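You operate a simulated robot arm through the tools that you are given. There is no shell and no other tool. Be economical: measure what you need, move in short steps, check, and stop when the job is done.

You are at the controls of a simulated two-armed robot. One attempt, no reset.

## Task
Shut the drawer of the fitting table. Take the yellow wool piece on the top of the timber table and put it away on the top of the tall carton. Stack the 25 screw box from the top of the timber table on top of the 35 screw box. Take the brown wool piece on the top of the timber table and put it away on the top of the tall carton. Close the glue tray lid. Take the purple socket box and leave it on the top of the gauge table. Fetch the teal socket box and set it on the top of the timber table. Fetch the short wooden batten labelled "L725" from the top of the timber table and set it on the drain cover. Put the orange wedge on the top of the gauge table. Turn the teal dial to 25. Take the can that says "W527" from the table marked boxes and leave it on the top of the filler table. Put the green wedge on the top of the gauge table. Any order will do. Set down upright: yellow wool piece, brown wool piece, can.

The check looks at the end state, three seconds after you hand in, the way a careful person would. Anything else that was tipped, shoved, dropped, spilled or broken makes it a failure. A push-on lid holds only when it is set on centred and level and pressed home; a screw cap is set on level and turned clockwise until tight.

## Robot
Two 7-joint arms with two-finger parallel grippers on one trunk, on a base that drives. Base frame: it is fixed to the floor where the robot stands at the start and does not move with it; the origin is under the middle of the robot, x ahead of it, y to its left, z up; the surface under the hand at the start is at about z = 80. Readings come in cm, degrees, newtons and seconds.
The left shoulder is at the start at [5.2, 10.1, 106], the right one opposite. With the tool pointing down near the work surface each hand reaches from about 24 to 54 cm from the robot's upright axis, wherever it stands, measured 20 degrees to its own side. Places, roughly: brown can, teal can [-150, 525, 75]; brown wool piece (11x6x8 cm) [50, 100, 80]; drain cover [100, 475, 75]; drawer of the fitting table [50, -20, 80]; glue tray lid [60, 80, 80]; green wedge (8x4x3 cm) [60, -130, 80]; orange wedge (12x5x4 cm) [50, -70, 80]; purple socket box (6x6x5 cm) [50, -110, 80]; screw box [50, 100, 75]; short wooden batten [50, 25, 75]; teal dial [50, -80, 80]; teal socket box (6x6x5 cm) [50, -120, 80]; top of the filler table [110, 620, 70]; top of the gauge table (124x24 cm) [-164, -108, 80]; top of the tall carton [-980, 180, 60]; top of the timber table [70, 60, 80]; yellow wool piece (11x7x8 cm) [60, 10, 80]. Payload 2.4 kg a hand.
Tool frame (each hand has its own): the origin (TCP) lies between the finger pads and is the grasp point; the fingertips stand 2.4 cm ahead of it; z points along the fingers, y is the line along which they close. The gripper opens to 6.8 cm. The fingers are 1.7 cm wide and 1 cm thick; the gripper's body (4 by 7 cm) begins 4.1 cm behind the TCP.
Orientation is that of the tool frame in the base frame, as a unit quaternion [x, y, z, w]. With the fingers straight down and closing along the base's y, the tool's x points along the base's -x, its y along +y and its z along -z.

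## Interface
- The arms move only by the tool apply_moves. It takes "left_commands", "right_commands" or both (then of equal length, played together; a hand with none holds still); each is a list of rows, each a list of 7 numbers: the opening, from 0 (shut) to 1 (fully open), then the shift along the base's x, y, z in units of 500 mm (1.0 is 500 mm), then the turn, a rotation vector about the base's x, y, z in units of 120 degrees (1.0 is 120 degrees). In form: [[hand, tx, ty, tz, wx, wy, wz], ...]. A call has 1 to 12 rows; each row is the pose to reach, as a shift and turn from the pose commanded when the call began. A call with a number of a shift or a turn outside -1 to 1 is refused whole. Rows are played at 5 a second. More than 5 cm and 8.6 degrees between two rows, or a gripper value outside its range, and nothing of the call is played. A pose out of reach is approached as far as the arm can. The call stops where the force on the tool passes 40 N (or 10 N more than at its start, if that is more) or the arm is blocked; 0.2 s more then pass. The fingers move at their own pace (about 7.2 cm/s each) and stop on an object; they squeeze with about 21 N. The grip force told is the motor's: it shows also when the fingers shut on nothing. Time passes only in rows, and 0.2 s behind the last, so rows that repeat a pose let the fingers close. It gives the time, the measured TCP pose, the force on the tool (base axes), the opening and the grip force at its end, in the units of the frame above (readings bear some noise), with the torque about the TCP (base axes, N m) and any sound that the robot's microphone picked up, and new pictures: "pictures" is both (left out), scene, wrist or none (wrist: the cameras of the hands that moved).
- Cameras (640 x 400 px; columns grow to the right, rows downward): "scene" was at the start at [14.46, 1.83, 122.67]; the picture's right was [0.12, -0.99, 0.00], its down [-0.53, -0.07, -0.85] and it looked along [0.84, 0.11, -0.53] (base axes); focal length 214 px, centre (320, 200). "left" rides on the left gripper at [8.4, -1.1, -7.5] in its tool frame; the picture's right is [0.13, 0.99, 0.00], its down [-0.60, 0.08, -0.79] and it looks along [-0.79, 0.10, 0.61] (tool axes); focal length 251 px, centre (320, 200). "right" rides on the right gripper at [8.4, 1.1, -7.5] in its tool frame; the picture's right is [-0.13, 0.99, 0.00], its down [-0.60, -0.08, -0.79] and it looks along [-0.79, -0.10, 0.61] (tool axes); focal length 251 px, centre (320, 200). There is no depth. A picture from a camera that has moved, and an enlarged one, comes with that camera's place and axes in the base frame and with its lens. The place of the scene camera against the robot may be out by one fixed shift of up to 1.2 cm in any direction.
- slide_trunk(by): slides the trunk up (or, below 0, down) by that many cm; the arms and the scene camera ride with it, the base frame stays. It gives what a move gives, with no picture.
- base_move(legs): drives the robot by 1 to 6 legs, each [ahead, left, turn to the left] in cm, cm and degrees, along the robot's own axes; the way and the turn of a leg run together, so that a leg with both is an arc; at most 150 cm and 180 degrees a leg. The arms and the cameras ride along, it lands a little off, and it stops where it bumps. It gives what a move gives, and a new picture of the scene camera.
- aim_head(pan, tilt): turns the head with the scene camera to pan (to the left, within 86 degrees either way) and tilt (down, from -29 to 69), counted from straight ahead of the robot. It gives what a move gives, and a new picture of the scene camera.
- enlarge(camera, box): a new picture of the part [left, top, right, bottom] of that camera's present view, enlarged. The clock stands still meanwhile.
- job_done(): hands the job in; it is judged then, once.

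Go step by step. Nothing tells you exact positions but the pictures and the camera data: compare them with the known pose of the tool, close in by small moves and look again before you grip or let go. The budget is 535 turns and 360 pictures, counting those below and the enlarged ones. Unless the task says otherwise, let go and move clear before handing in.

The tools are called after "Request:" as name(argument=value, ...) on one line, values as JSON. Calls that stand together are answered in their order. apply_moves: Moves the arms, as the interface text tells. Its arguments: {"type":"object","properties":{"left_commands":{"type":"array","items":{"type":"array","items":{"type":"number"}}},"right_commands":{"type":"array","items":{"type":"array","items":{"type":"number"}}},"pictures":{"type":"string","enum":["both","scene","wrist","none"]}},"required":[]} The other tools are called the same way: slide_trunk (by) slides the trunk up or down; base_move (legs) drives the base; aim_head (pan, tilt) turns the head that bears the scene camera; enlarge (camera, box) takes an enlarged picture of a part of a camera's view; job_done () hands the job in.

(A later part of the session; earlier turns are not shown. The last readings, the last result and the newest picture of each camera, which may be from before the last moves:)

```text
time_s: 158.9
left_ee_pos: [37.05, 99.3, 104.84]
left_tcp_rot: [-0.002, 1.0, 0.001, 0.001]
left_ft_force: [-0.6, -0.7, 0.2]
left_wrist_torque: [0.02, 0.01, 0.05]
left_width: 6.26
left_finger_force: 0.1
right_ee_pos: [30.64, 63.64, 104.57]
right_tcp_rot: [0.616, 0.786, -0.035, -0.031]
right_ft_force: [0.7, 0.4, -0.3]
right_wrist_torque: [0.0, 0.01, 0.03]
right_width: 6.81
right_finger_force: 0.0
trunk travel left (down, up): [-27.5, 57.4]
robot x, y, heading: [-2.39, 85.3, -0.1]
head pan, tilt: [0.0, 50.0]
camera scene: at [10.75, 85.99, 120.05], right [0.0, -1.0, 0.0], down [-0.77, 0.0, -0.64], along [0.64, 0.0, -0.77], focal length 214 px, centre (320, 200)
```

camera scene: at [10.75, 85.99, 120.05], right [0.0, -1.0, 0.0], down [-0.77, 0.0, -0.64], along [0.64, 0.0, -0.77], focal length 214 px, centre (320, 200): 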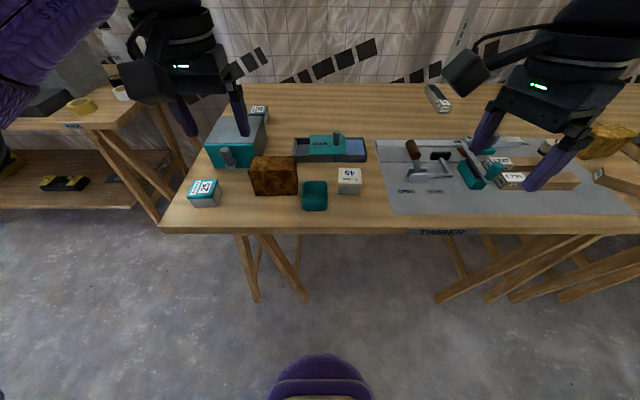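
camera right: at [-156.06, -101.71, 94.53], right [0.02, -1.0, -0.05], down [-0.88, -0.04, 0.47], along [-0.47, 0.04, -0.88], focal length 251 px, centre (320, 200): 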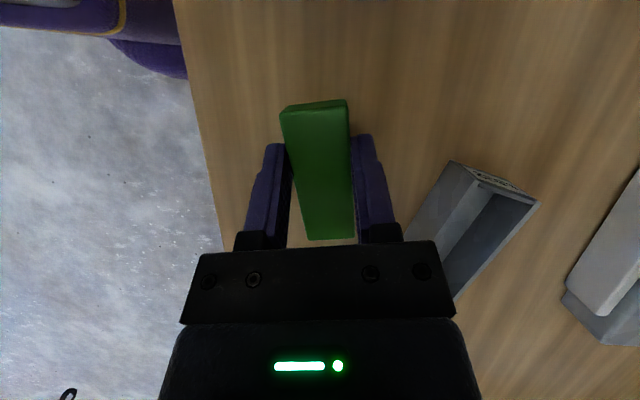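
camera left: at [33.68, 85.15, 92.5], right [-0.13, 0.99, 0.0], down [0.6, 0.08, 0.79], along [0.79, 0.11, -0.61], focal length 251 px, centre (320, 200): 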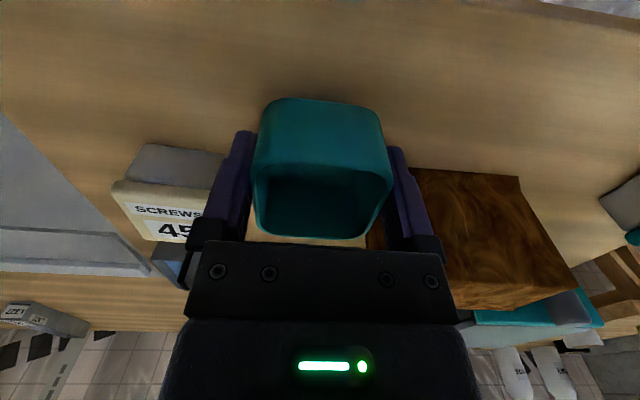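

Teal cup stands. Zoom in on the glue tray, the screw boxes and cabinet.

Request:
enlarge(camera="scene", box=[270, 110, 390, 190])

Request:
enlarge(camera="scene", box=[180, 90, 300, 210])

```text
5.00 times, centred on (330, 150) of scene
camera zoom: at [10.75, 85.99, 120.05], right [0.0, -1.0, 0.0], down [-0.77, 0.0, -0.64], along [0.64, 0.0, -0.77], focal length 1072 px, centre (270, 450)
```

zoom: 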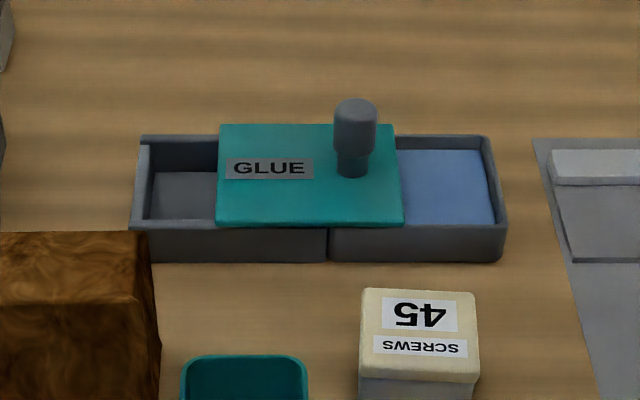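

```text
3.33 times, centred on (240, 150) of scene
camera zoom: at [10.75, 85.99, 120.05], right [0.0, -1.0, 0.0], down [-0.77, 0.0, -0.64], along [0.64, 0.0, -0.77], focal length 715 px, centre (587, 367)
```

zoom: 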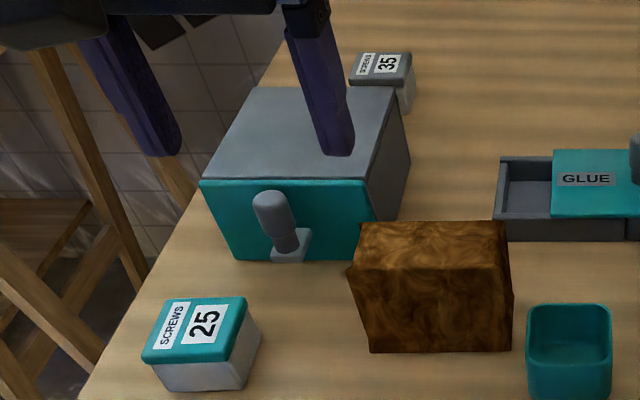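

The tray lid must slide right (−y) about 5.4 cm by its knob; 25 box at ≈[44,112.8], 35 box far back at ≈[77,106]. First shift left and take the 25 box with the left hand.

Request:
base_move(legs=[[3, 11, 0]])

Request:
enlarge(camera="left", box=[0, 0, 640, 400])

```text
time_s: 160.1
left_ee_pos: [40.12, 110.7, 104.77]
left_tcp_rot: [-0.002, 1.0, 0.0, 0.001]
left_ft_force: [-0.2, -0.9, -0.7]
left_wrist_torque: [0.01, -0.01, -0.01]
left_width: 6.27
left_finger_force: 0.1
right_ee_pos: [33.43, 75.02, 104.57]
right_tcp_rot: [0.616, 0.786, -0.035, -0.032]
right_ft_force: [0.7, -0.3, 0.5]
right_wrist_torque: [0.0, -0.01, 0.02]
right_width: 6.82
right_finger_force: 0.1
trunk travel left (down, up): [-27.5, 57.4]
robot x, y, heading: [0.61, 96.97, -0.1]
head pan, tilt: [0.0, 50.0]
camera scene: at [13.77, 97.37, 120.05], right [0.0, -1.0, 0.0], down [-0.77, 0.0, -0.64], along [0.64, 0.0, -0.77], focal length 214 px, centre (320, 200)
```

scene: 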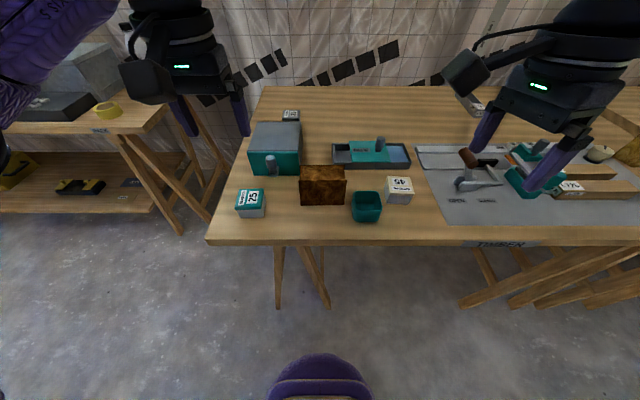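

```text
1.00 times, centred on (320, 200) of left (not enlarged: the box is as wide or as high as the picture)
camera zoom: at [31.64, 109.53, 112.23], right [-0.13, 0.99, 0.0], down [0.6, 0.08, 0.79], along [0.79, 0.11, -0.61], focal length 251 px, centre (320, 200)
```

zoom: 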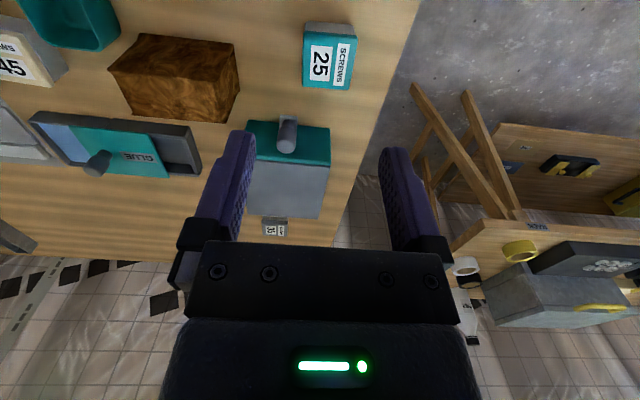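

Request:
apply_moves(left_commands=[[1, 0.03, 0.01, -0.08, 0, 0, 0], [1, 0.06, 0.02, -0.16, 0, 0, 0], [1, 0.078, 0.03, -0.24, 0, 0, 0], [1, 0.078, 0.03, -0.31, 0, 0, 0], [1, 0.078, 0.03, -0.31, 0, 0, 0]], pictures="wrist")

```text
time_s: 161.3
left_ee_pos: [43.85, 112.48, 89.58]
left_tcp_rot: [-0.002, 1.0, 0.0, 0.002]
left_ft_force: [-0.6, -0.5, -0.3]
left_wrist_torque: [0.0, 0.0, -0.05]
left_width: 6.79
left_finger_force: 0.0
right_ee_pos: [33.47, 74.99, 104.49]
right_tcp_rot: [0.617, 0.786, -0.035, -0.032]
right_ft_force: [-0.5, 0.0, -0.5]
right_wrist_torque: [-0.03, 0.01, 0.03]
right_width: 6.8
right_finger_force: 0.1
trunk travel left (down, up): [-27.5, 57.4]
robot x, y, heading: [0.6, 96.48, -0.0]
head pan, tilt: [0.0, 50.0]
camera left: at [35.35, 111.22, 97.04], right [-0.13, 0.99, 0.0], down [0.6, 0.08, 0.79], along [0.79, 0.11, -0.61], focal length 251 px, centre (320, 200)
```

left: 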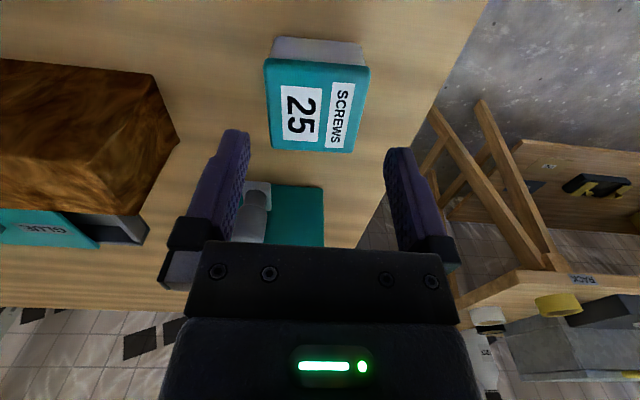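

Request:
apply_moves(left_commands=[[1, -0.004, -0.005, -0.06, 0, 0, 0], [1, -0.004, -0.005, -0.11, 0, 0, 0], [1, -0.004, -0.005, -0.132, 0, 0, 0], [1, -0.004, -0.005, -0.132, 0, 0, 0], [0.5, -0.004, -0.005, -0.132, 0, 0, 0], [0.5, -0.004, -0.005, -0.132, 0, 0, 0], [0.5, -0.004, -0.005, -0.132, 0, 0, 0]], pictures="wrist")

```text
time_s: 162.9
left_ee_pos: [43.63, 111.99, 82.59]
left_tcp_rot: [-0.001, 1.0, 0.0, 0.001]
left_ft_force: [0.4, 0.1, 0.0]
left_wrist_torque: [0.0, 0.03, -0.02]
left_width: 5.65
left_finger_force: 21.1
right_ee_pos: [33.58, 74.92, 104.46]
right_tcp_rot: [0.616, 0.786, -0.034, -0.032]
right_ft_force: [0.1, -0.6, 0.0]
right_wrist_torque: [-0.02, -0.01, 0.0]
right_width: 6.79
right_finger_force: 0.1
trunk travel left (down, up): [-27.5, 57.4]
robot x, y, heading: [0.42, 96.64, -0.3]
head pan, tilt: [0.0, 50.0]
camera left: at [35.2, 110.9, 90.2], right [-0.13, 0.99, 0.0], down [0.6, 0.08, 0.79], along [0.79, 0.11, -0.61], focal length 251 px, centre (320, 200)
```

left: 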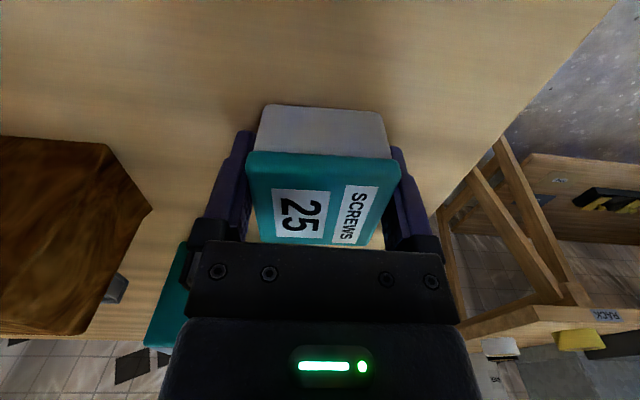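

Gripped. Lift the 25 box.

Request:
apply_moves(left_commands=[[0.5, 0, 0, 0.06, 0, 0, 0], [0.5, 0, 0, 0.15, 0, 0, 0], [0.5, 0, 0, 0.24, 0, 0, 0], [0.5, -0.02, 0, 0.33, 0, 0, 0], [0.5, -0.08, 0, 0.4, 0, 0, 0], [0.5, -0.14, 0.02, 0.46, 0, 0, 0]], pictures="scene")

```text
time_s: 164.3
left_ee_pos: [36.66, 112.96, 105.83]
left_tcp_rot: [-0.003, 1.0, 0.001, 0.002]
left_ft_force: [-0.5, -0.7, -1.0]
left_wrist_torque: [-0.01, -0.01, 0.03]
left_width: 5.63
left_finger_force: 21.4
right_ee_pos: [33.62, 74.96, 104.54]
right_tcp_rot: [0.616, 0.786, -0.034, -0.032]
right_ft_force: [0.0, 0.0, 0.5]
right_wrist_torque: [0.0, 0.01, 0.02]
right_width: 6.8
right_finger_force: 0.2
trunk travel left (down, up): [-27.5, 57.4]
robot x, y, heading: [0.53, 96.85, 0.1]
head pan, tilt: [0.0, 50.0]
camera scene: at [13.75, 97.35, 120.05], right [0.0, -1.0, 0.0], down [-0.77, 0.0, -0.64], along [0.64, 0.0, -0.77], focal length 214 px, centre (320, 200)
```

scene: 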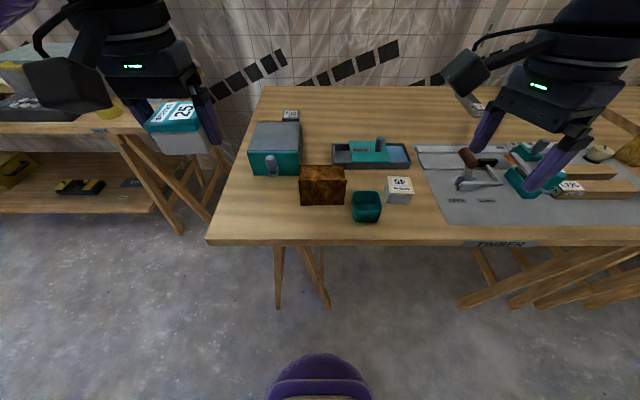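

Now ahead 9 cm, then the right hand (fingers shut) goes to the +y side of the tray knob.

Request:
base_move(legs=[[9.5, 0, 0]])

Request:
apply_moves(right_commands=[[0, 0.06, 0.05, 0, 0.004, -0.022, -0.05], [0, 0.12, 0.1, 0, 0.008, -0.044, -0.1], [0, 0.18, 0.15, 0, 0.008, -0.044, -0.115], [0, 0.24, 0.2, -0.02, 0.008, -0.044, -0.115], [0, 0.3, 0.24, -0.04, 0.008, -0.044, -0.115], [0, 0.33, 0.27, -0.08, 0.008, -0.044, -0.115], [0, 0.33, 0.27, -0.08, 0.008, -0.044, -0.115]], pictures="both")

```text
time_s: 165.4
left_ee_pos: [46.28, 113.15, 105.85]
left_tcp_rot: [-0.002, 1.0, 0.0, 0.001]
left_ft_force: [-0.9, 1.4, -2.6]
left_wrist_torque: [0.03, -0.02, -0.02]
left_width: 5.64
left_finger_force: 21.0
right_ee_pos: [43.24, 75.01, 104.54]
right_tcp_rot: [0.616, 0.786, -0.035, -0.032]
right_ft_force: [1.0, 0.0, 0.1]
right_wrist_torque: [-0.01, -0.02, 0.02]
right_width: 6.81
right_finger_force: 0.1
trunk travel left (down, up): [-27.5, 57.4]
robot x, y, heading: [10.43, 96.49, -0.1]
head pan, tilt: [0.0, 50.0]
camera scene: at [23.38, 97.37, 120.05], right [0.0, -1.0, 0.0], down [-0.77, 0.0, -0.64], along [0.64, 0.0, -0.77], focal length 214 px, centre (320, 200)
```

scene: 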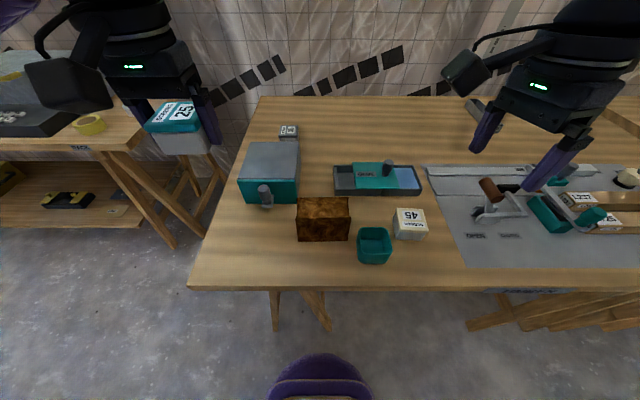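

```text
time_s: 167.0
left_ee_pos: [46.25, 113.11, 105.87]
left_tcp_rot: [-0.003, 1.0, 0.0, 0.001]
left_ft_force: [-0.2, 0.4, -2.0]
left_wrist_torque: [-0.02, 0.03, 0.0]
left_width: 5.66
left_finger_force: 20.8
right_ee_pos: [59.42, 88.71, 100.26]
right_tcp_rot: [0.706, 0.708, 0.004, -0.005]
right_ft_force: [0.3, 0.1, 0.1]
right_wrist_torque: [0.0, 0.02, 0.01]
right_width: 0.0
right_finger_force: 21.3
trunk travel left (down, up): [-27.5, 57.4]
robot x, y, heading: [9.99, 96.85, 0.2]
head pan, tilt: [0.0, 50.0]
camera scene: at [23.35, 97.39, 120.05], right [0.0, -1.0, 0.0], down [-0.77, 0.0, -0.64], along [0.64, 0.0, -0.77], focal length 214 px, centre (320, 200)
camera right: at [60.44, 97.12, 108.0], right [0.99, -0.13, 0.0], down [-0.08, -0.61, 0.79], along [-0.1, -0.78, -0.62], focal length 251 px, centre (320, 200)
```

scene: 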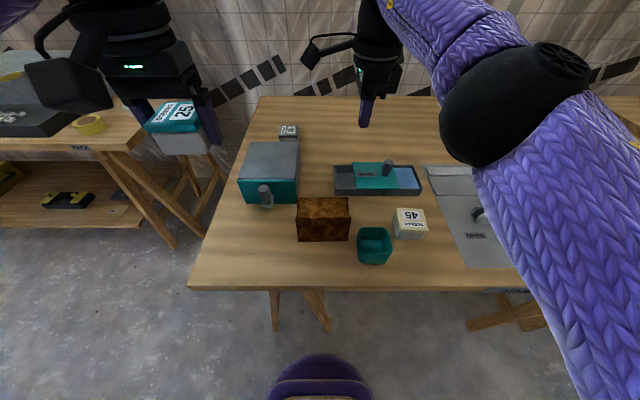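
right: 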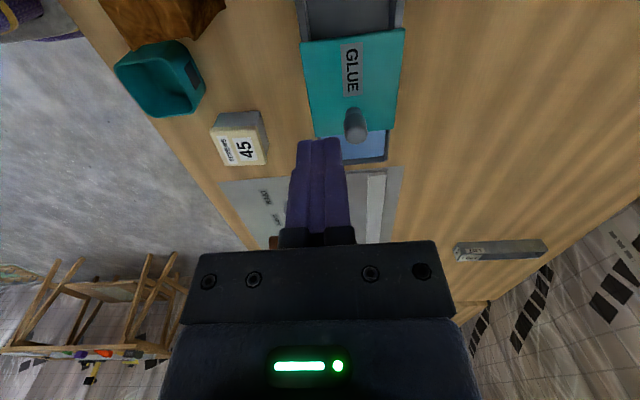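

Knob at ≈[62,81.5]. Lower the shut fingers beside it.

Request:
apply_moves(right_commands=[[0, 0.03, -0.03, -0.06, 0, 0, 0], [0, 0.05, -0.06, -0.13, 0, 0, 0], [0, 0.05, -0.07, -0.2, 0, 0, 0], [0, 0.05, -0.07, -0.24, 0, 0, 0], [0, 0.05, -0.07, -0.24, 0, 0, 0]], pictures="both")

```text
time_s: 168.2
left_ee_pos: [46.22, 112.98, 105.8]
left_tcp_rot: [-0.002, 1.0, 0.0, 0.0]
left_ft_force: [0.0, -1.0, -2.5]
left_wrist_torque: [0.01, 0.01, 0.03]
left_width: 5.64
left_finger_force: 21.2
right_ee_pos: [61.37, 85.02, 88.33]
right_tcp_rot: [0.706, 0.708, 0.004, -0.005]
right_ft_force: [-1.3, -0.6, -0.2]
right_wrist_torque: [0.0, 0.03, 0.01]
right_width: 0.01
right_finger_force: 20.7
right hand out of reach, approached as far as the arm can: row 1, 2, 3, 4, 5
trunk travel left (down, up): [-27.5, 57.4]
robot x, y, heading: [9.76, 96.56, 0.1]
head pan, tilt: [0.0, 50.0]
camera scene: at [23.35, 97.38, 120.05], right [0.0, -1.0, 0.0], down [-0.77, 0.0, -0.64], along [0.64, 0.0, -0.77], focal length 214 px, centre (320, 200)
camera right: at [62.33, 93.38, 95.91], right [0.99, -0.13, 0.0], down [-0.08, -0.61, 0.79], along [-0.1, -0.78, -0.62], focal length 251 px, centre (320, 200)
```

scene: 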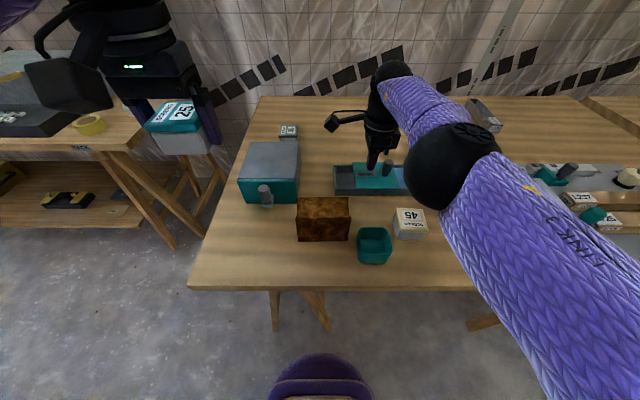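
right: 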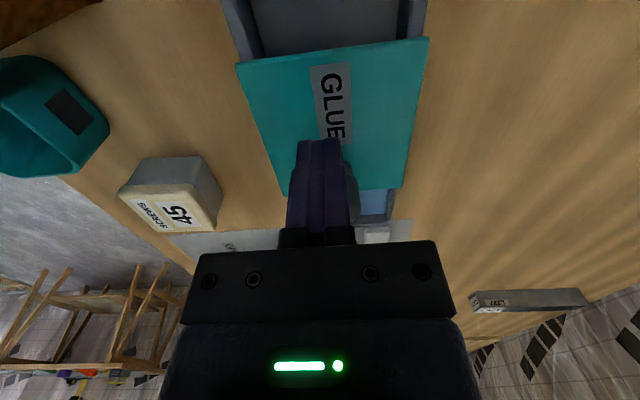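

Request:
base_move(legs=[[2, 0, 0]])

Request:
apply_moves(right_commands=[[0, -0.026, 0, -0.006, 0, 0, 0], [0, -0.026, -0.03, -0.006, 0, 0, 0], [0, -0.026, -0.06, -0.006, 0, 0, 0], [0, -0.026, -0.09, -0.006, 0, 0, 0], [0, -0.026, -0.12, -0.006, 0, 0, 0]], pictures="both")

```text
time_s: 169.0
left_ee_pos: [48.2, 113.07, 105.78]
left_tcp_rot: [-0.003, 1.0, 0.0, 0.001]
left_ft_force: [-0.1, -0.8, -2.2]
left_wrist_torque: [0.0, 0.03, 0.02]
left_width: 5.61
left_finger_force: 20.8
right_ee_pos: [63.39, 85.04, 88.33]
right_tcp_rot: [0.707, 0.707, 0.004, -0.004]
right_ft_force: [0.1, -0.3, 0.3]
right_wrist_torque: [-0.03, 0.0, 0.02]
right_width: 0.0
right_finger_force: 21.1
trunk travel left (down, up): [-27.5, 57.4]
robot x, y, heading: [12.01, 96.64, -0.1]
head pan, tilt: [0.0, 50.0]
camera scene: at [25.36, 97.39, 120.05], right [0.0, -1.0, 0.0], down [-0.77, 0.0, -0.64], along [0.64, 0.0, -0.77], focal length 214 px, centre (320, 200)
```

scene: 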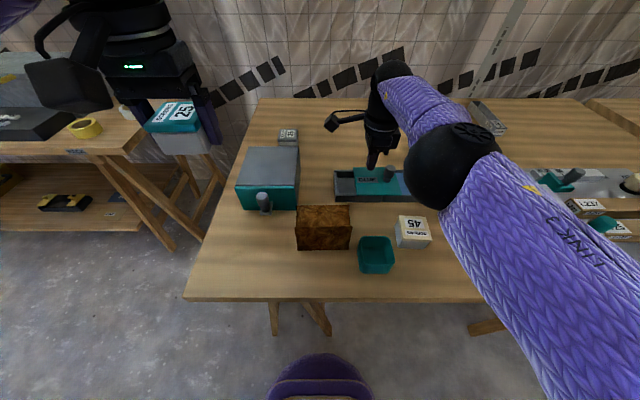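

```text
time_s: 170.2
left_ee_pos: [48.1, 112.92, 105.76]
left_tcp_rot: [-0.004, 1.0, 0.0, 0.001]
left_ft_force: [-0.4, 1.0, -2.3]
left_wrist_torque: [-0.02, 0.01, 0.04]
left_width: 5.62
left_finger_force: 20.4
right_ee_pos: [63.42, 79.04, 88.07]
right_tcp_rot: [0.706, 0.708, 0.003, -0.005]
right_ft_force: [-0.7, -0.4, -1.1]
right_wrist_torque: [0.0, -0.03, 0.01]
right_width: 0.0
right_finger_force: 20.9
right hand out of reach, approached as far as the arm can: row 1, 2, 3, 4, 5
trunk travel left (down, up): [-27.5, 57.4]
robot x, y, heading: [12.07, 96.58, -0.0]
head pan, tilt: [0.0, 50.0]
camera scene: at [25.33, 97.38, 120.05], right [0.0, -1.0, 0.0], down [-0.77, 0.0, -0.64], along [0.64, 0.0, -0.77], focal length 214 px, centre (320, 200)
camera right: at [64.36, 87.4, 95.81], right [0.99, -0.13, 0.0], down [-0.08, -0.61, 0.79], along [-0.1, -0.78, -0.62], focal length 251 px, centre (320, 200)
```

scene: 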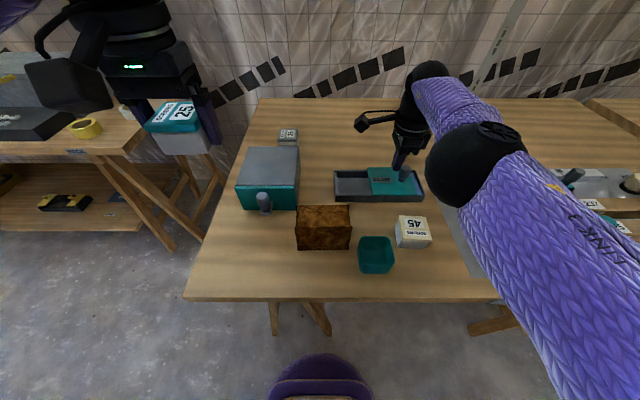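
right: 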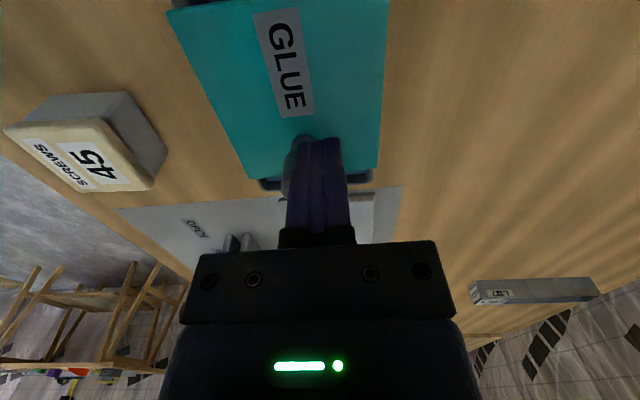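

The lid is sliding. Re-centre on the knob (−x) and push the rest.

Request:
apply_moves(right_commands=[[0, 0, 0.016, 0, 0, 0, 0], [0, -0.03, 0.016, 0, 0, 0, 0], [0, -0.03, 0.016, 0, 0, 0, 0]], pictures="wrist")

```text
time_s: 171.0
left_ee_pos: [48.27, 113.01, 105.79]
left_tcp_rot: [-0.003, 1.0, -0.001, 0.001]
left_ft_force: [-0.2, 0.0, -2.7]
left_wrist_torque: [0.0, 0.04, -0.01]
left_width: 5.59
left_finger_force: 20.6
right_ee_pos: [63.34, 79.84, 88.03]
right_tcp_rot: [0.707, 0.708, 0.005, -0.004]
right_ft_force: [0.0, -0.8, -0.2]
right_wrist_torque: [0.03, 0.03, -0.03]
right_width: 0.0
right_finger_force: 20.7
right hand out of reach, approached as far as the arm can: row 2, 3
trunk travel left (down, up): [-27.5, 57.4]
robot x, y, heading: [11.88, 96.7, 0.3]
head pan, tilt: [0.0, 50.0]
camera right: at [64.39, 88.19, 95.75], right [0.99, -0.13, 0.0], down [-0.08, -0.61, 0.79], along [-0.1, -0.78, -0.62], focal length 251 px, centre (320, 200)
```

right: 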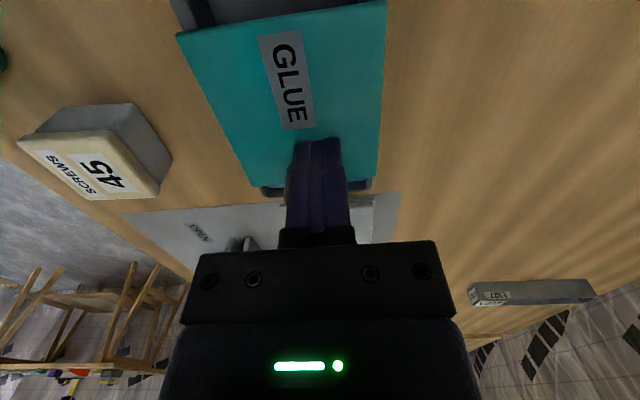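

Request:
base_move(legs=[[-1.4, 0, 0]])

Request:
apply_moves(right_commands=[[0, 0, -0.02, 0, 0, 0, 0], [0, 0, -0.05, 0, 0, 0, 0], [0, 0, -0.08, 0, 0, 0, 0]], pictures="both")

```text
time_s: 171.8
left_ee_pos: [46.84, 112.94, 105.74]
left_tcp_rot: [-0.003, 1.0, 0.0, 0.002]
left_ft_force: [0.2, 0.6, -2.3]
left_wrist_torque: [-0.02, 0.01, -0.02]
left_width: 5.6
left_finger_force: 21.2
right_ee_pos: [61.9, 79.86, 88.14]
right_tcp_rot: [0.706, 0.708, 0.005, -0.004]
right_ft_force: [-0.6, 0.6, 0.5]
right_wrist_torque: [-0.05, -0.01, -0.06]
right_width: 0.0
right_finger_force: 20.7
trunk travel left (down, up): [-27.5, 57.4]
robot x, y, heading: [10.5, 96.35, 0.1]
head pan, tilt: [0.0, 50.0]
camera scene: at [23.89, 97.38, 120.05], right [0.0, -1.0, 0.0], down [-0.77, 0.0, -0.64], along [0.64, 0.0, -0.77], focal length 214 px, centre (320, 200)
```

scene: 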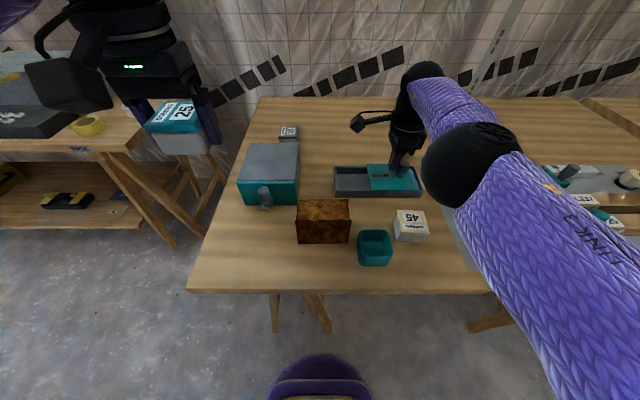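

```text
time_s: 172.6
left_ee_pos: [46.79, 113.55, 105.72]
left_tcp_rot: [-0.004, 1.0, -0.001, 0.001]
left_ft_force: [-0.5, 0.3, -1.7]
left_wrist_torque: [0.0, 0.01, 0.02]
left_width: 5.62
left_finger_force: 21.1
right_ee_pos: [62.04, 76.51, 88.18]
right_tcp_rot: [0.703, 0.711, 0.005, -0.007]
right_ft_force: [-2.6, 32.7, -6.3]
right_wrist_torque: [0.36, 0.04, 0.06]
right_width: 0.02
right_finger_force: 20.8
trunk travel left (down, up): [-27.5, 57.4]
robot x, y, heading: [10.52, 96.81, 0.2]
head pan, tilt: [0.0, 50.0]
camera scene: at [23.92, 97.84, 120.04], right [0.01, -1.0, 0.0], down [-0.77, -0.01, -0.64], along [0.64, 0.0, -0.77], focal length 214 px, centre (320, 200)
camera right: at [62.93, 84.99, 95.8], right [0.99, -0.12, 0.0], down [-0.07, -0.62, 0.78], along [-0.1, -0.78, -0.62], focal length 251 px, centre (320, 200)
```

scene: 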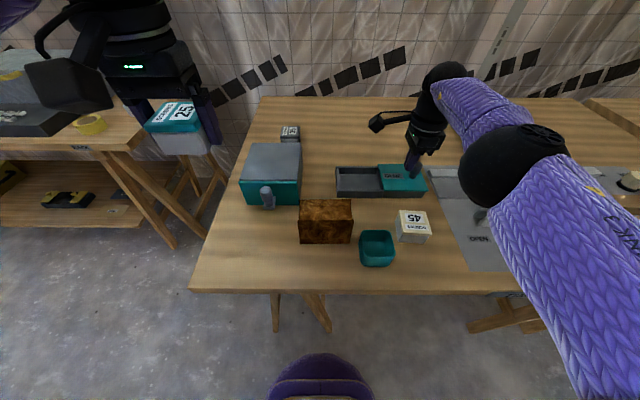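
right: 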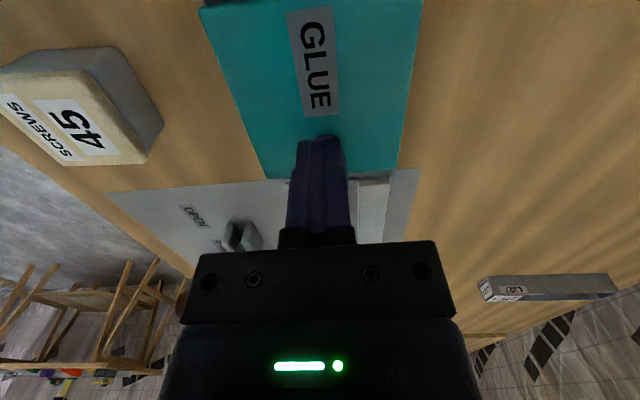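

The lid has hit its end stop, covering the glue. Back off and lift, then check.

Request:
apply_moves(right_commands=[[0, 0, 0.03, 0, 0, 0, 0], [0, 0, 0.03, 0.06, 0, 0, 0], [0, -0.02, 0.03, 0.15, 0, 0, 0], [0, -0.08, 0, 0.22, 0, 0, 0], [0, -0.16, -0.03, 0.27, 0, 0, 0], [0, -0.24, -0.06, 0.31, 0, 0, 0], [0, -0.32, -0.09, 0.33, 0, 0, 0], [0, -0.4, -0.12, 0.33, 0, 0, 0]], pictures="none")

Request:
enlarge(camera="scene", box=[280, 120, 480, 240])

```text
time_s: 174.4
left_ee_pos: [46.7, 112.9, 105.85]
left_tcp_rot: [-0.003, 1.0, 0.001, 0.002]
left_ft_force: [-0.7, 1.1, -1.8]
left_wrist_torque: [0.01, 0.05, 0.03]
left_width: 5.61
left_finger_force: 21.3
right_ee_pos: [41.85, 69.78, 104.1]
right_tcp_rot: [0.708, 0.706, 0.005, -0.005]
right_ft_force: [-0.2, 0.1, -0.4]
right_wrist_torque: [-0.03, -0.02, 0.0]
right_width: 0.0
right_finger_force: 21.4
right hand out of reach, approached as far as the arm can: row 3, 4, 5
trunk travel left (down, up): [-27.5, 57.4]
robot x, y, heading: [10.72, 96.92, 0.1]
head pan, tilt: [0.0, 50.0]
```

```text
3.20 times, centred on (380, 180) of scene
camera zoom: at [23.83, 97.34, 120.06], right [0.0, -1.0, 0.0], down [-0.77, 0.0, -0.64], along [0.64, 0.0, -0.77], focal length 686 px, centre (128, 264)
```

zoom: 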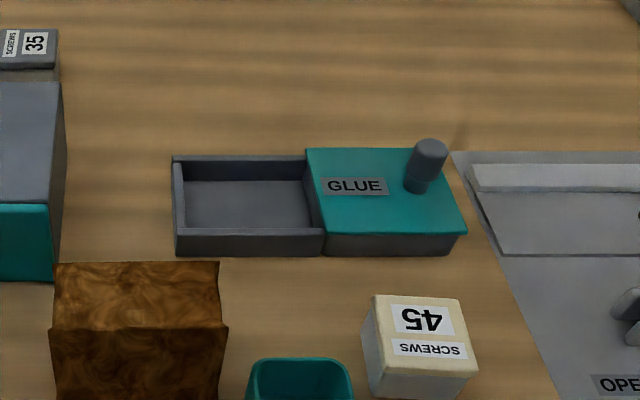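

Lid is closed. Now drive around toward the table's left end, and look at the aisle there.

Request:
base_move(legs=[[-30, 0, 0], [0, 52, 0]])

Request:
aim_head(pan=-10, tilt=35)

```text
time_s: 179.0
left_ee_pos: [16.16, 162.97, 105.86]
left_tcp_rot: [-0.001, 1.0, 0.0, 0.001]
left_ft_force: [0.2, 0.6, -2.4]
left_wrist_torque: [-0.01, 0.0, 0.01]
left_width: 5.61
left_finger_force: 20.8
right_ee_pos: [11.37, 119.83, 104.19]
right_tcp_rot: [0.707, 0.707, 0.004, -0.004]
right_ft_force: [0.1, -0.4, -0.4]
right_wrist_torque: [0.01, 0.01, 0.0]
right_width: 0.05
right_finger_force: 21.2
trunk travel left (down, up): [-27.5, 57.4]
robot x, y, heading: [-19.92, 147.14, 0.1]
head pan, tilt: [0.0, 50.0]
camera scene: at [-6.74, 147.36, 120.05], right [0.0, -1.0, 0.0], down [-0.77, 0.0, -0.64], along [0.64, 0.0, -0.77], focal length 214 px, centre (320, 200)
```

scene: 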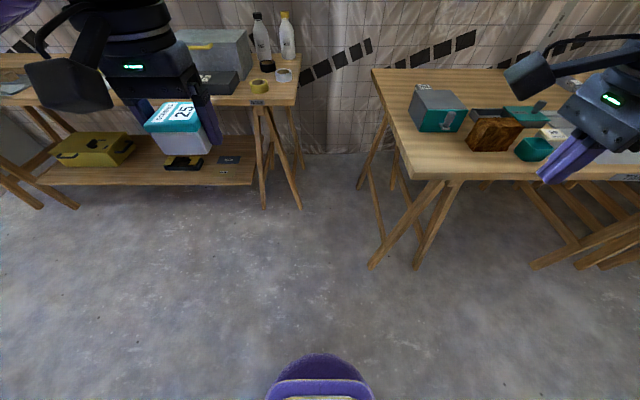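

```text
time_s: 179.8
left_ee_pos: [16.21, 162.95, 105.85]
left_tcp_rot: [-0.002, 1.0, 0.001, 0.0]
left_ft_force: [0.7, -0.3, -1.9]
left_wrist_torque: [-0.01, 0.02, 0.01]
left_width: 5.6
left_finger_force: 20.8
right_ee_pos: [11.33, 119.9, 104.07]
right_tcp_rot: [0.707, 0.707, 0.005, -0.005]
right_ft_force: [0.2, 0.4, -0.1]
right_wrist_torque: [0.0, 0.04, 0.01]
right_width: 0.01
right_finger_force: 20.9
trunk travel left (down, up): [-27.5, 57.4]
robot x, y, heading: [-20.1, 146.74, -0.2]
head pan, tilt: [-10.0, 35.0]
camera scene: at [-5.77, 145.82, 122.22], right [-0.17, -0.98, 0.0], down [-0.57, 0.1, -0.82], along [0.81, -0.14, -0.57], focal length 214 px, centre (320, 200)
```

scene: 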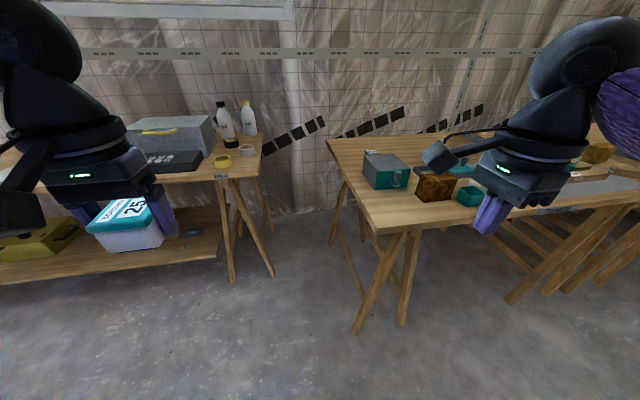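

The aisle is clear. Turn toward the table end and slide in beside it.

Request:
base_move(legs=[[0, 0, -78], [16, 75, 0]])

Request:
aim_head(pan=10, tilt=45)

```text
time_s: 187.3
left_ee_pos: [78.76, 111.8, 105.78]
left_tcp_rot: [0.64, 0.768, -0.001, 0.0]
left_ft_force: [0.6, 0.4, -1.7]
left_wrist_torque: [0.03, 0.01, -0.01]
left_width: 5.59
left_finger_force: 21.2
right_ee_pos: [35.41, 108.81, 104.22]
right_tcp_rot: [0.996, 0.088, 0.006, -0.001]
right_ft_force: [0.0, -0.2, -0.4]
right_wrist_torque: [0.0, 0.0, 0.03]
right_width: 0.0
right_finger_force: 21.0
trunk travel left (down, up): [-27.5, 57.4]
robot x, y, heading: [56.31, 144.36, -79.5]
head pan, tilt: [-10.0, 35.0]
camera scene: at [57.45, 131.03, 122.22], right [-1.0, 0.0, 0.0], down [0.0, 0.57, -0.82], along [0.0, -0.82, -0.57], focal length 214 px, centre (320, 200)
```

scene: 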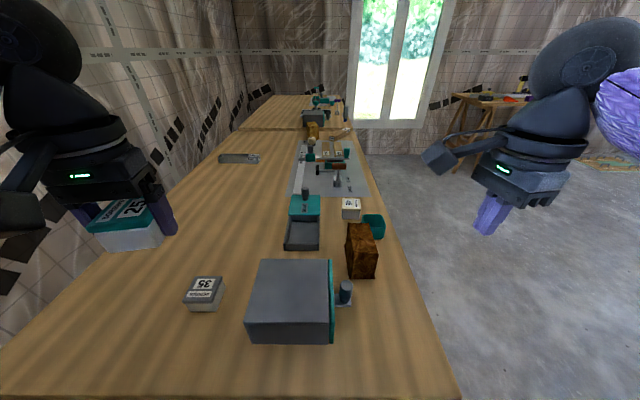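

```text
time_s: 188.2
left_ee_pos: [78.85, 111.72, 105.76]
left_tcp_rot: [0.64, 0.768, 0.001, 0.001]
left_ft_force: [1.1, 0.0, -1.6]
left_wrist_torque: [0.04, 0.0, 0.0]
left_width: 5.59
left_finger_force: 21.4
right_ee_pos: [35.51, 108.91, 104.27]
right_tcp_rot: [0.996, 0.089, 0.007, -0.001]
right_ft_force: [-0.7, -0.1, 0.1]
right_wrist_torque: [0.02, -0.01, -0.06]
right_width: 0.0
right_finger_force: 20.9
trunk travel left (down, up): [-27.5, 57.4]
robot x, y, heading: [56.19, 144.36, -79.5]
head pan, tilt: [10.0, 45.0]
camera scene: at [60.21, 132.2, 120.75], right [-0.94, -0.35, 0.0], down [-0.24, 0.66, -0.71], along [0.24, -0.66, -0.71], focal length 214 px, centre (320, 200)
```

scene: 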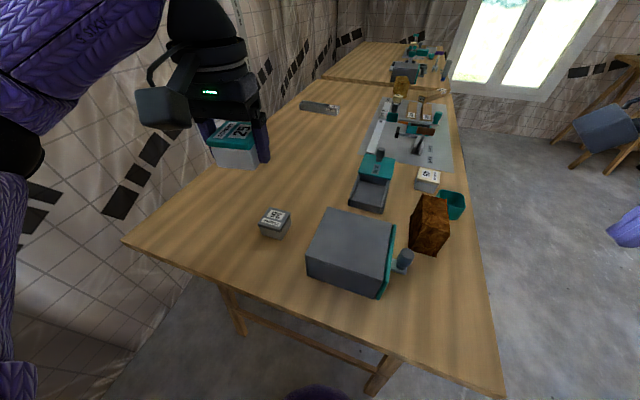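

Request:
enlarge(camera="scene", box=[215, 180, 345, 270])

```text
4.44 times, centred on (280, 225) of scene
camera zoom: at [60.21, 132.2, 120.75], right [-0.94, -0.35, 0.0], down [-0.24, 0.66, -0.71], along [0.24, -0.66, -0.71], focal length 953 px, centre (498, 89)
```

zoom: 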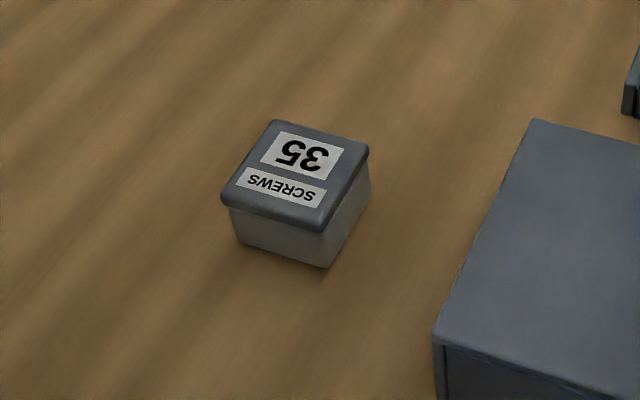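

35 box top centre ≈ [80.2,106.9], square to the axes. Turn the left hand so the 25 box aligns and hover beside it for a wrist look.

Request:
apply_moves(left_commands=[[0.5, 0, 0, 0, 0, 0, 0.067], [0.5, 0, 0, 0, 0, 0, 0.134], [0.5, 0, 0, 0, 0, 0, 0.2], [0.5, 0, 0, 0, 0, 0, 0.267], [0.5, 0, 0, 0, 0, 0, 0.334], [0.5, 0, 0, 0, 0, 0, 0.4], [0.5, 0, 0, 0, 0, 0, 0.467], [0.5, 0, 0, 0, 0, 0, 0.534], [0.5, 0, -0.02, -0.02, 0, 0, 0.6], [0.5, 0.02, -0.05, -0.06, 0, 0, 0.6625], [0.5, 0.026, -0.096, -0.12, 0, 0, 0.6625], [0.5, 0.026, -0.096, -0.12, 0, 0, 0.6625]], pictures="both")

```text
time_s: 190.8
left_ee_pos: [80.02, 106.83, 100.07]
left_tcp_rot: [0.0, 1.0, 0.001, 0.002]
left_ft_force: [-0.1, -0.1, -1.5]
left_wrist_torque: [0.0, -0.01, 0.02]
left_width: 5.6
left_finger_force: 21.4
right_ee_pos: [35.53, 108.81, 104.18]
right_tcp_rot: [0.996, 0.088, 0.006, 0.0]
right_ft_force: [0.1, 0.5, 0.1]
right_wrist_torque: [0.02, 0.02, -0.01]
right_width: 0.0
right_finger_force: 20.6
trunk travel left (down, up): [-27.5, 57.4]
robot x, y, heading: [56.5, 144.2, -79.3]
head pan, tilt: [10.0, 45.0]
camera scene: at [60.21, 132.19, 120.74], right [-0.94, -0.35, 0.0], down [-0.24, 0.66, -0.71], along [0.24, -0.66, -0.71], focal length 214 px, centre (320, 200)
camera left: at [71.62, 105.72, 107.59], right [-0.13, 0.99, 0.0], down [0.6, 0.08, 0.8], along [0.79, 0.1, -0.61], focal length 251 px, centre (320, 200)
```

scene: 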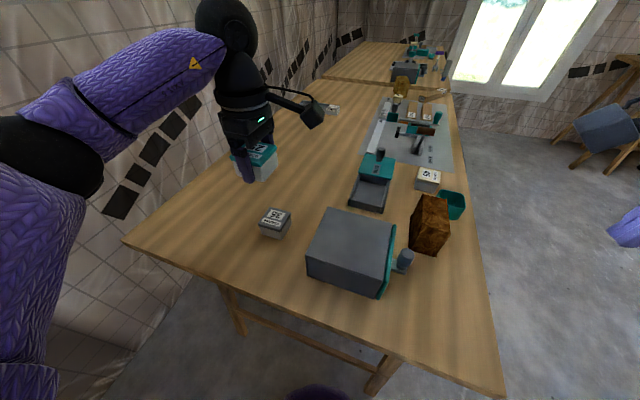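
left: 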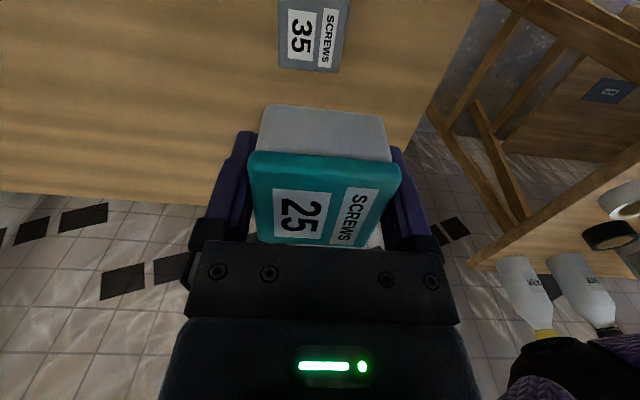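

Request:
apply_moves(left_commands=[[0.5, -0.002, -0.01, -0.06, 0, 0, 0], [0.5, -0.003, -0.011, -0.14, 0, 0, 0], [0.5, -0.003, -0.011, -0.22, 0, 0, 0], [0.5, -0.003, -0.011, -0.22, 0, 0, 0]], pictures="wrist")

Request:
enlarge(camera="scene", box=[215, 140, 345, 270])

```text
time_s: 191.8
left_ee_pos: [80.03, 106.24, 88.93]
left_tcp_rot: [0.0, 1.0, 0.0, 0.0]
left_ft_force: [-0.5, 0.5, -2.8]
left_wrist_torque: [-0.01, 0.04, 0.02]
left_width: 5.59
left_finger_force: 21.0
right_ee_pos: [35.4, 108.87, 104.18]
right_tcp_rot: [0.996, 0.088, 0.006, 0.0]
right_ft_force: [-0.5, -0.1, 0.7]
right_wrist_torque: [0.03, 0.02, 0.0]
right_width: 0.0
right_finger_force: 21.1
trunk travel left (down, up): [-27.5, 57.4]
robot x, y, heading: [56.2, 144.5, -79.8]
head pan, tilt: [10.0, 45.0]
camera left: at [71.46, 105.01, 96.4], right [-0.13, 0.99, 0.0], down [0.6, 0.08, 0.8], along [0.79, 0.1, -0.61], focal length 251 px, centre (320, 200)
```

left: 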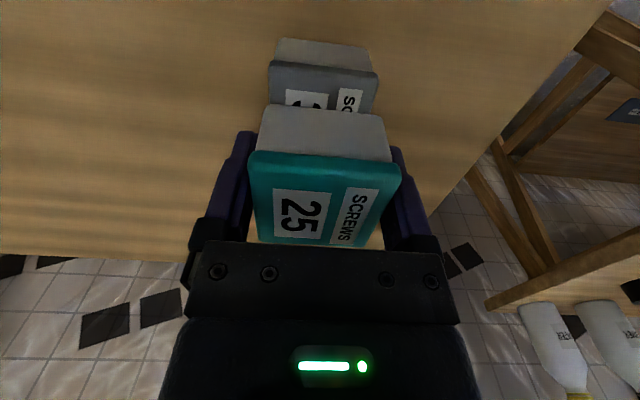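

```text
3.08 times, centred on (280, 205) of scene
camera zoom: at [60.22, 132.2, 120.74], right [-0.94, -0.35, 0.0], down [-0.25, 0.66, -0.71], along [0.24, -0.66, -0.71], focal length 660 px, centre (443, 185)
```

zoom: 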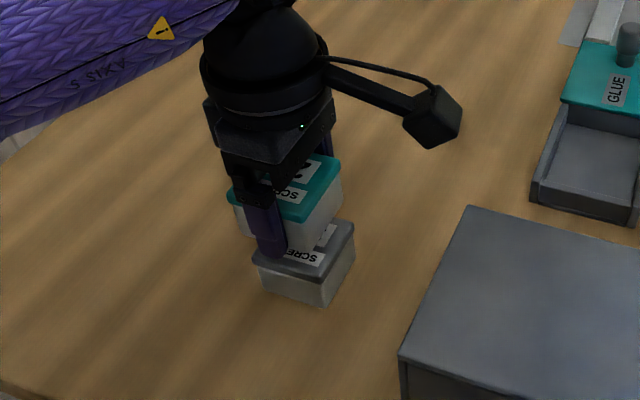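

Alignment is good. Lower gently to contact.

Request:
apply_moves(left_commands=[[0.5, 0, -0.004, -0.02, 0, 0, 0], [0.5, 0, -0.004, -0.034, 0, 0, 0], [0.5, 0, -0.004, -0.04, 0, 0, 0], [0.5, 0, -0.004, -0.046, 0, 0, 0], [0.5, 0, -0.004, -0.05, 0, 0, 0]], pictures="none")

```text
time_s: 192.9
left_ee_pos: [80.07, 106.19, 86.61]
left_tcp_rot: [0.0, 1.0, -0.003, 0.002]
left_ft_force: [1.0, -5.0, 27.4]
left_wrist_torque: [-0.25, 0.03, 0.04]
left_width: 5.59
left_finger_force: 20.5
right_ee_pos: [35.41, 108.96, 104.22]
right_tcp_rot: [0.996, 0.089, 0.008, 0.0]
right_ft_force: [-0.1, -0.6, -0.1]
right_wrist_torque: [-0.01, -0.01, 0.0]
right_width: 0.03
right_finger_force: 21.0
trunk travel left (down, up): [-27.5, 57.4]
robot x, y, heading: [55.97, 144.47, -79.8]
head pan, tilt: [10.0, 45.0]
```

Contact (27 N). Ease up a touch, release and rise.

Request:
apply_moves(left_commands=[[0.5, 0, 0, 0.003, 0, 0, 0], [0.9, 0, 0, 0.003, 0, 0, 0], [1, 0, 0, 0.003, 0, 0, 0], [1, 0, 0, 0.05, 0, 0, 0], [1, 0, 0, 0.13, 0, 0, 0], [1, 0, 0, 0.21, 0, 0, 0], [1, 0, 0.04, 0.29, 0, 0, 0], [1, 0, 0.1, 0.35, 0, 0, 0]], pictures="none")

Request:
enlarge(camera="scene", box=[215, 160, 345, 270])

Request:
enlarge(camera="left", box=[0, 0, 640, 400])

```text
time_s: 194.8
left_ee_pos: [79.88, 111.53, 104.03]
left_tcp_rot: [0.001, 1.0, 0.001, 0.002]
left_ft_force: [0.6, -0.1, -0.6]
left_wrist_torque: [0.04, 0.0, -0.01]
left_width: 6.78
left_finger_force: 0.0
right_ee_pos: [35.48, 108.93, 104.17]
right_tcp_rot: [0.996, 0.089, 0.008, -0.001]
right_ft_force: [-0.1, 0.8, -0.1]
right_wrist_torque: [0.01, 0.03, 0.01]
right_width: 0.02
right_finger_force: 21.5
trunk travel left (down, up): [-27.5, 57.4]
robot x, y, heading: [55.96, 144.49, -79.7]
head pan, tilt: [10.0, 45.0]
```

```text
3.64 times, centred on (280, 215) of scene
camera zoom: at [60.2, 132.23, 120.75], right [-0.94, -0.35, 0.0], down [-0.24, 0.66, -0.71], along [0.24, -0.66, -0.71], focal length 780 px, centre (466, 146)
```

zoom: 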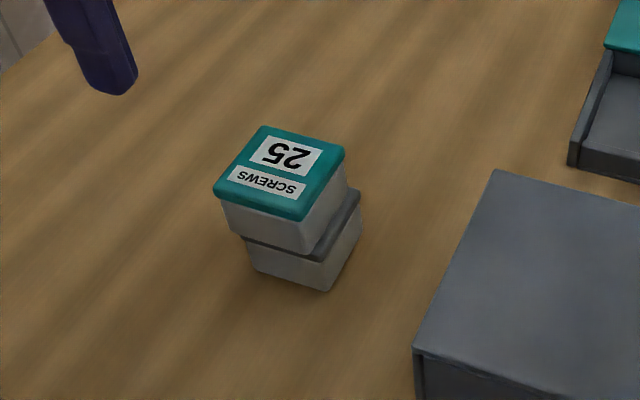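

```text
1.00 times, centred on (320, 200) of left (not enlarged: the box is as wide or as high as the picture)
camera zoom: at [71.35, 110.23, 111.36], right [-0.13, 0.99, 0.0], down [0.6, 0.08, 0.79], along [0.79, 0.1, -0.61], focal length 251 px, centre (320, 200)
```

zoom: 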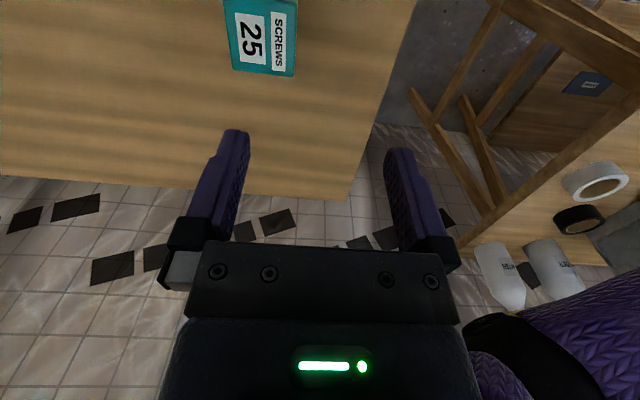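

Stacked stably. Now for batten L725: back out of the aisle and drive to the timber table's middle.

Request:
base_move(legs=[[-14, -75, 0], [0, 0, 79.7], [0, -112, 0], [18, 0, 0]])

Request:
aim_head(pan=0, tilt=45)

```text
time_s: 208.7
left_ee_pos: [37.66, 53.88, 103.79]
left_tcp_rot: [-0.655, 0.755, 0.001, 0.001]
left_ft_force: [0.6, -0.8, 0.3]
left_wrist_torque: [0.01, -0.01, 0.03]
left_width: 6.8
left_finger_force: 0.1
right_ee_pos: [33.92, 9.66, 104.2]
right_tcp_rot: [0.693, 0.72, 0.005, -0.005]
right_ft_force: [0.6, 0.5, 1.1]
right_wrist_torque: [-0.02, -0.01, 0.0]
right_width: 0.0
right_finger_force: 21.1
trunk travel left (down, up): [-27.5, 57.4]
robot x, y, heading: [1.42, 35.14, 2.3]
head pan, tilt: [10.0, 45.0]
camera scene: at [15.13, 37.85, 120.74], right [0.21, -0.98, 0.0], down [-0.69, -0.15, -0.71], along [0.69, 0.15, -0.71], focal length 214 px, centre (320, 200)
```

scene: 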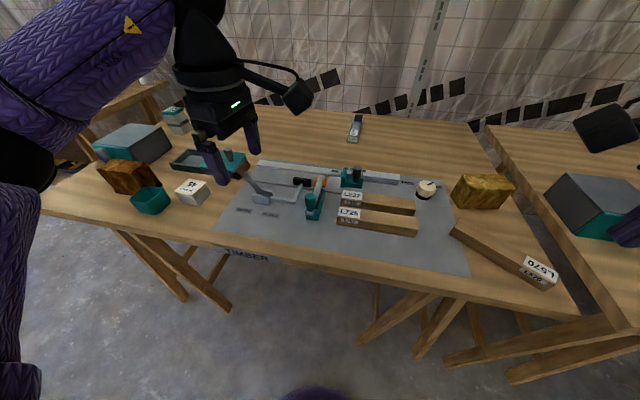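

```text
time_s: 209.4
left_ee_pos: [37.76, 53.9, 103.8]
left_tcp_rot: [-0.656, 0.755, 0.002, 0.001]
left_ft_force: [0.3, 0.0, 0.9]
left_wrist_torque: [0.0, 0.0, 0.02]
left_width: 6.8
left_finger_force: 0.1
right_ee_pos: [33.9, 9.62, 104.21]
right_tcp_rot: [0.694, 0.72, 0.005, -0.006]
right_ft_force: [0.5, 0.1, -0.6]
right_wrist_torque: [0.02, 0.04, 0.0]
right_width: 0.0
right_finger_force: 20.5
trunk travel left (down, up): [-27.5, 57.4]
robot x, y, heading: [2.02, 35.44, 2.1]
head pan, tilt: [0.0, 45.0]
camera scene: at [15.28, 36.45, 120.74], right [0.04, -1.0, 0.0], down [-0.71, -0.03, -0.71], along [0.71, 0.03, -0.71], focal length 214 px, centre (320, 200)
```

scene: 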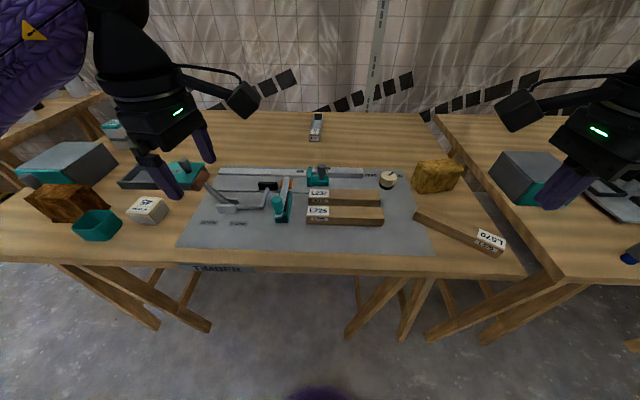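

Request:
enlarge(camera="scene", box=[260, 160, 420, 260])

```text
4.00 times, centred on (340, 210) of scene
camera zoom: at [15.28, 36.45, 120.74], right [0.04, -1.0, 0.0], down [-0.71, -0.03, -0.71], along [0.71, 0.03, -0.71], focal length 858 px, centre (240, 160)
```

zoom: 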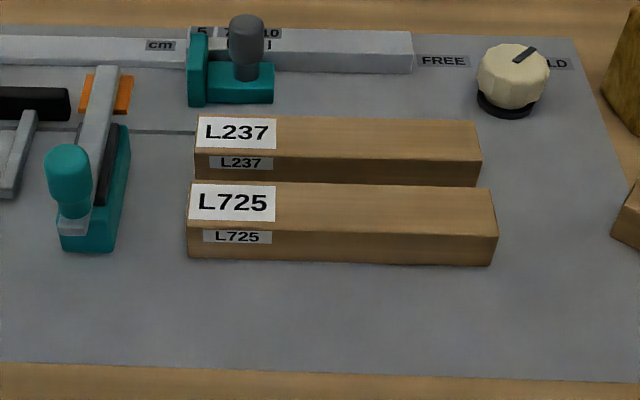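

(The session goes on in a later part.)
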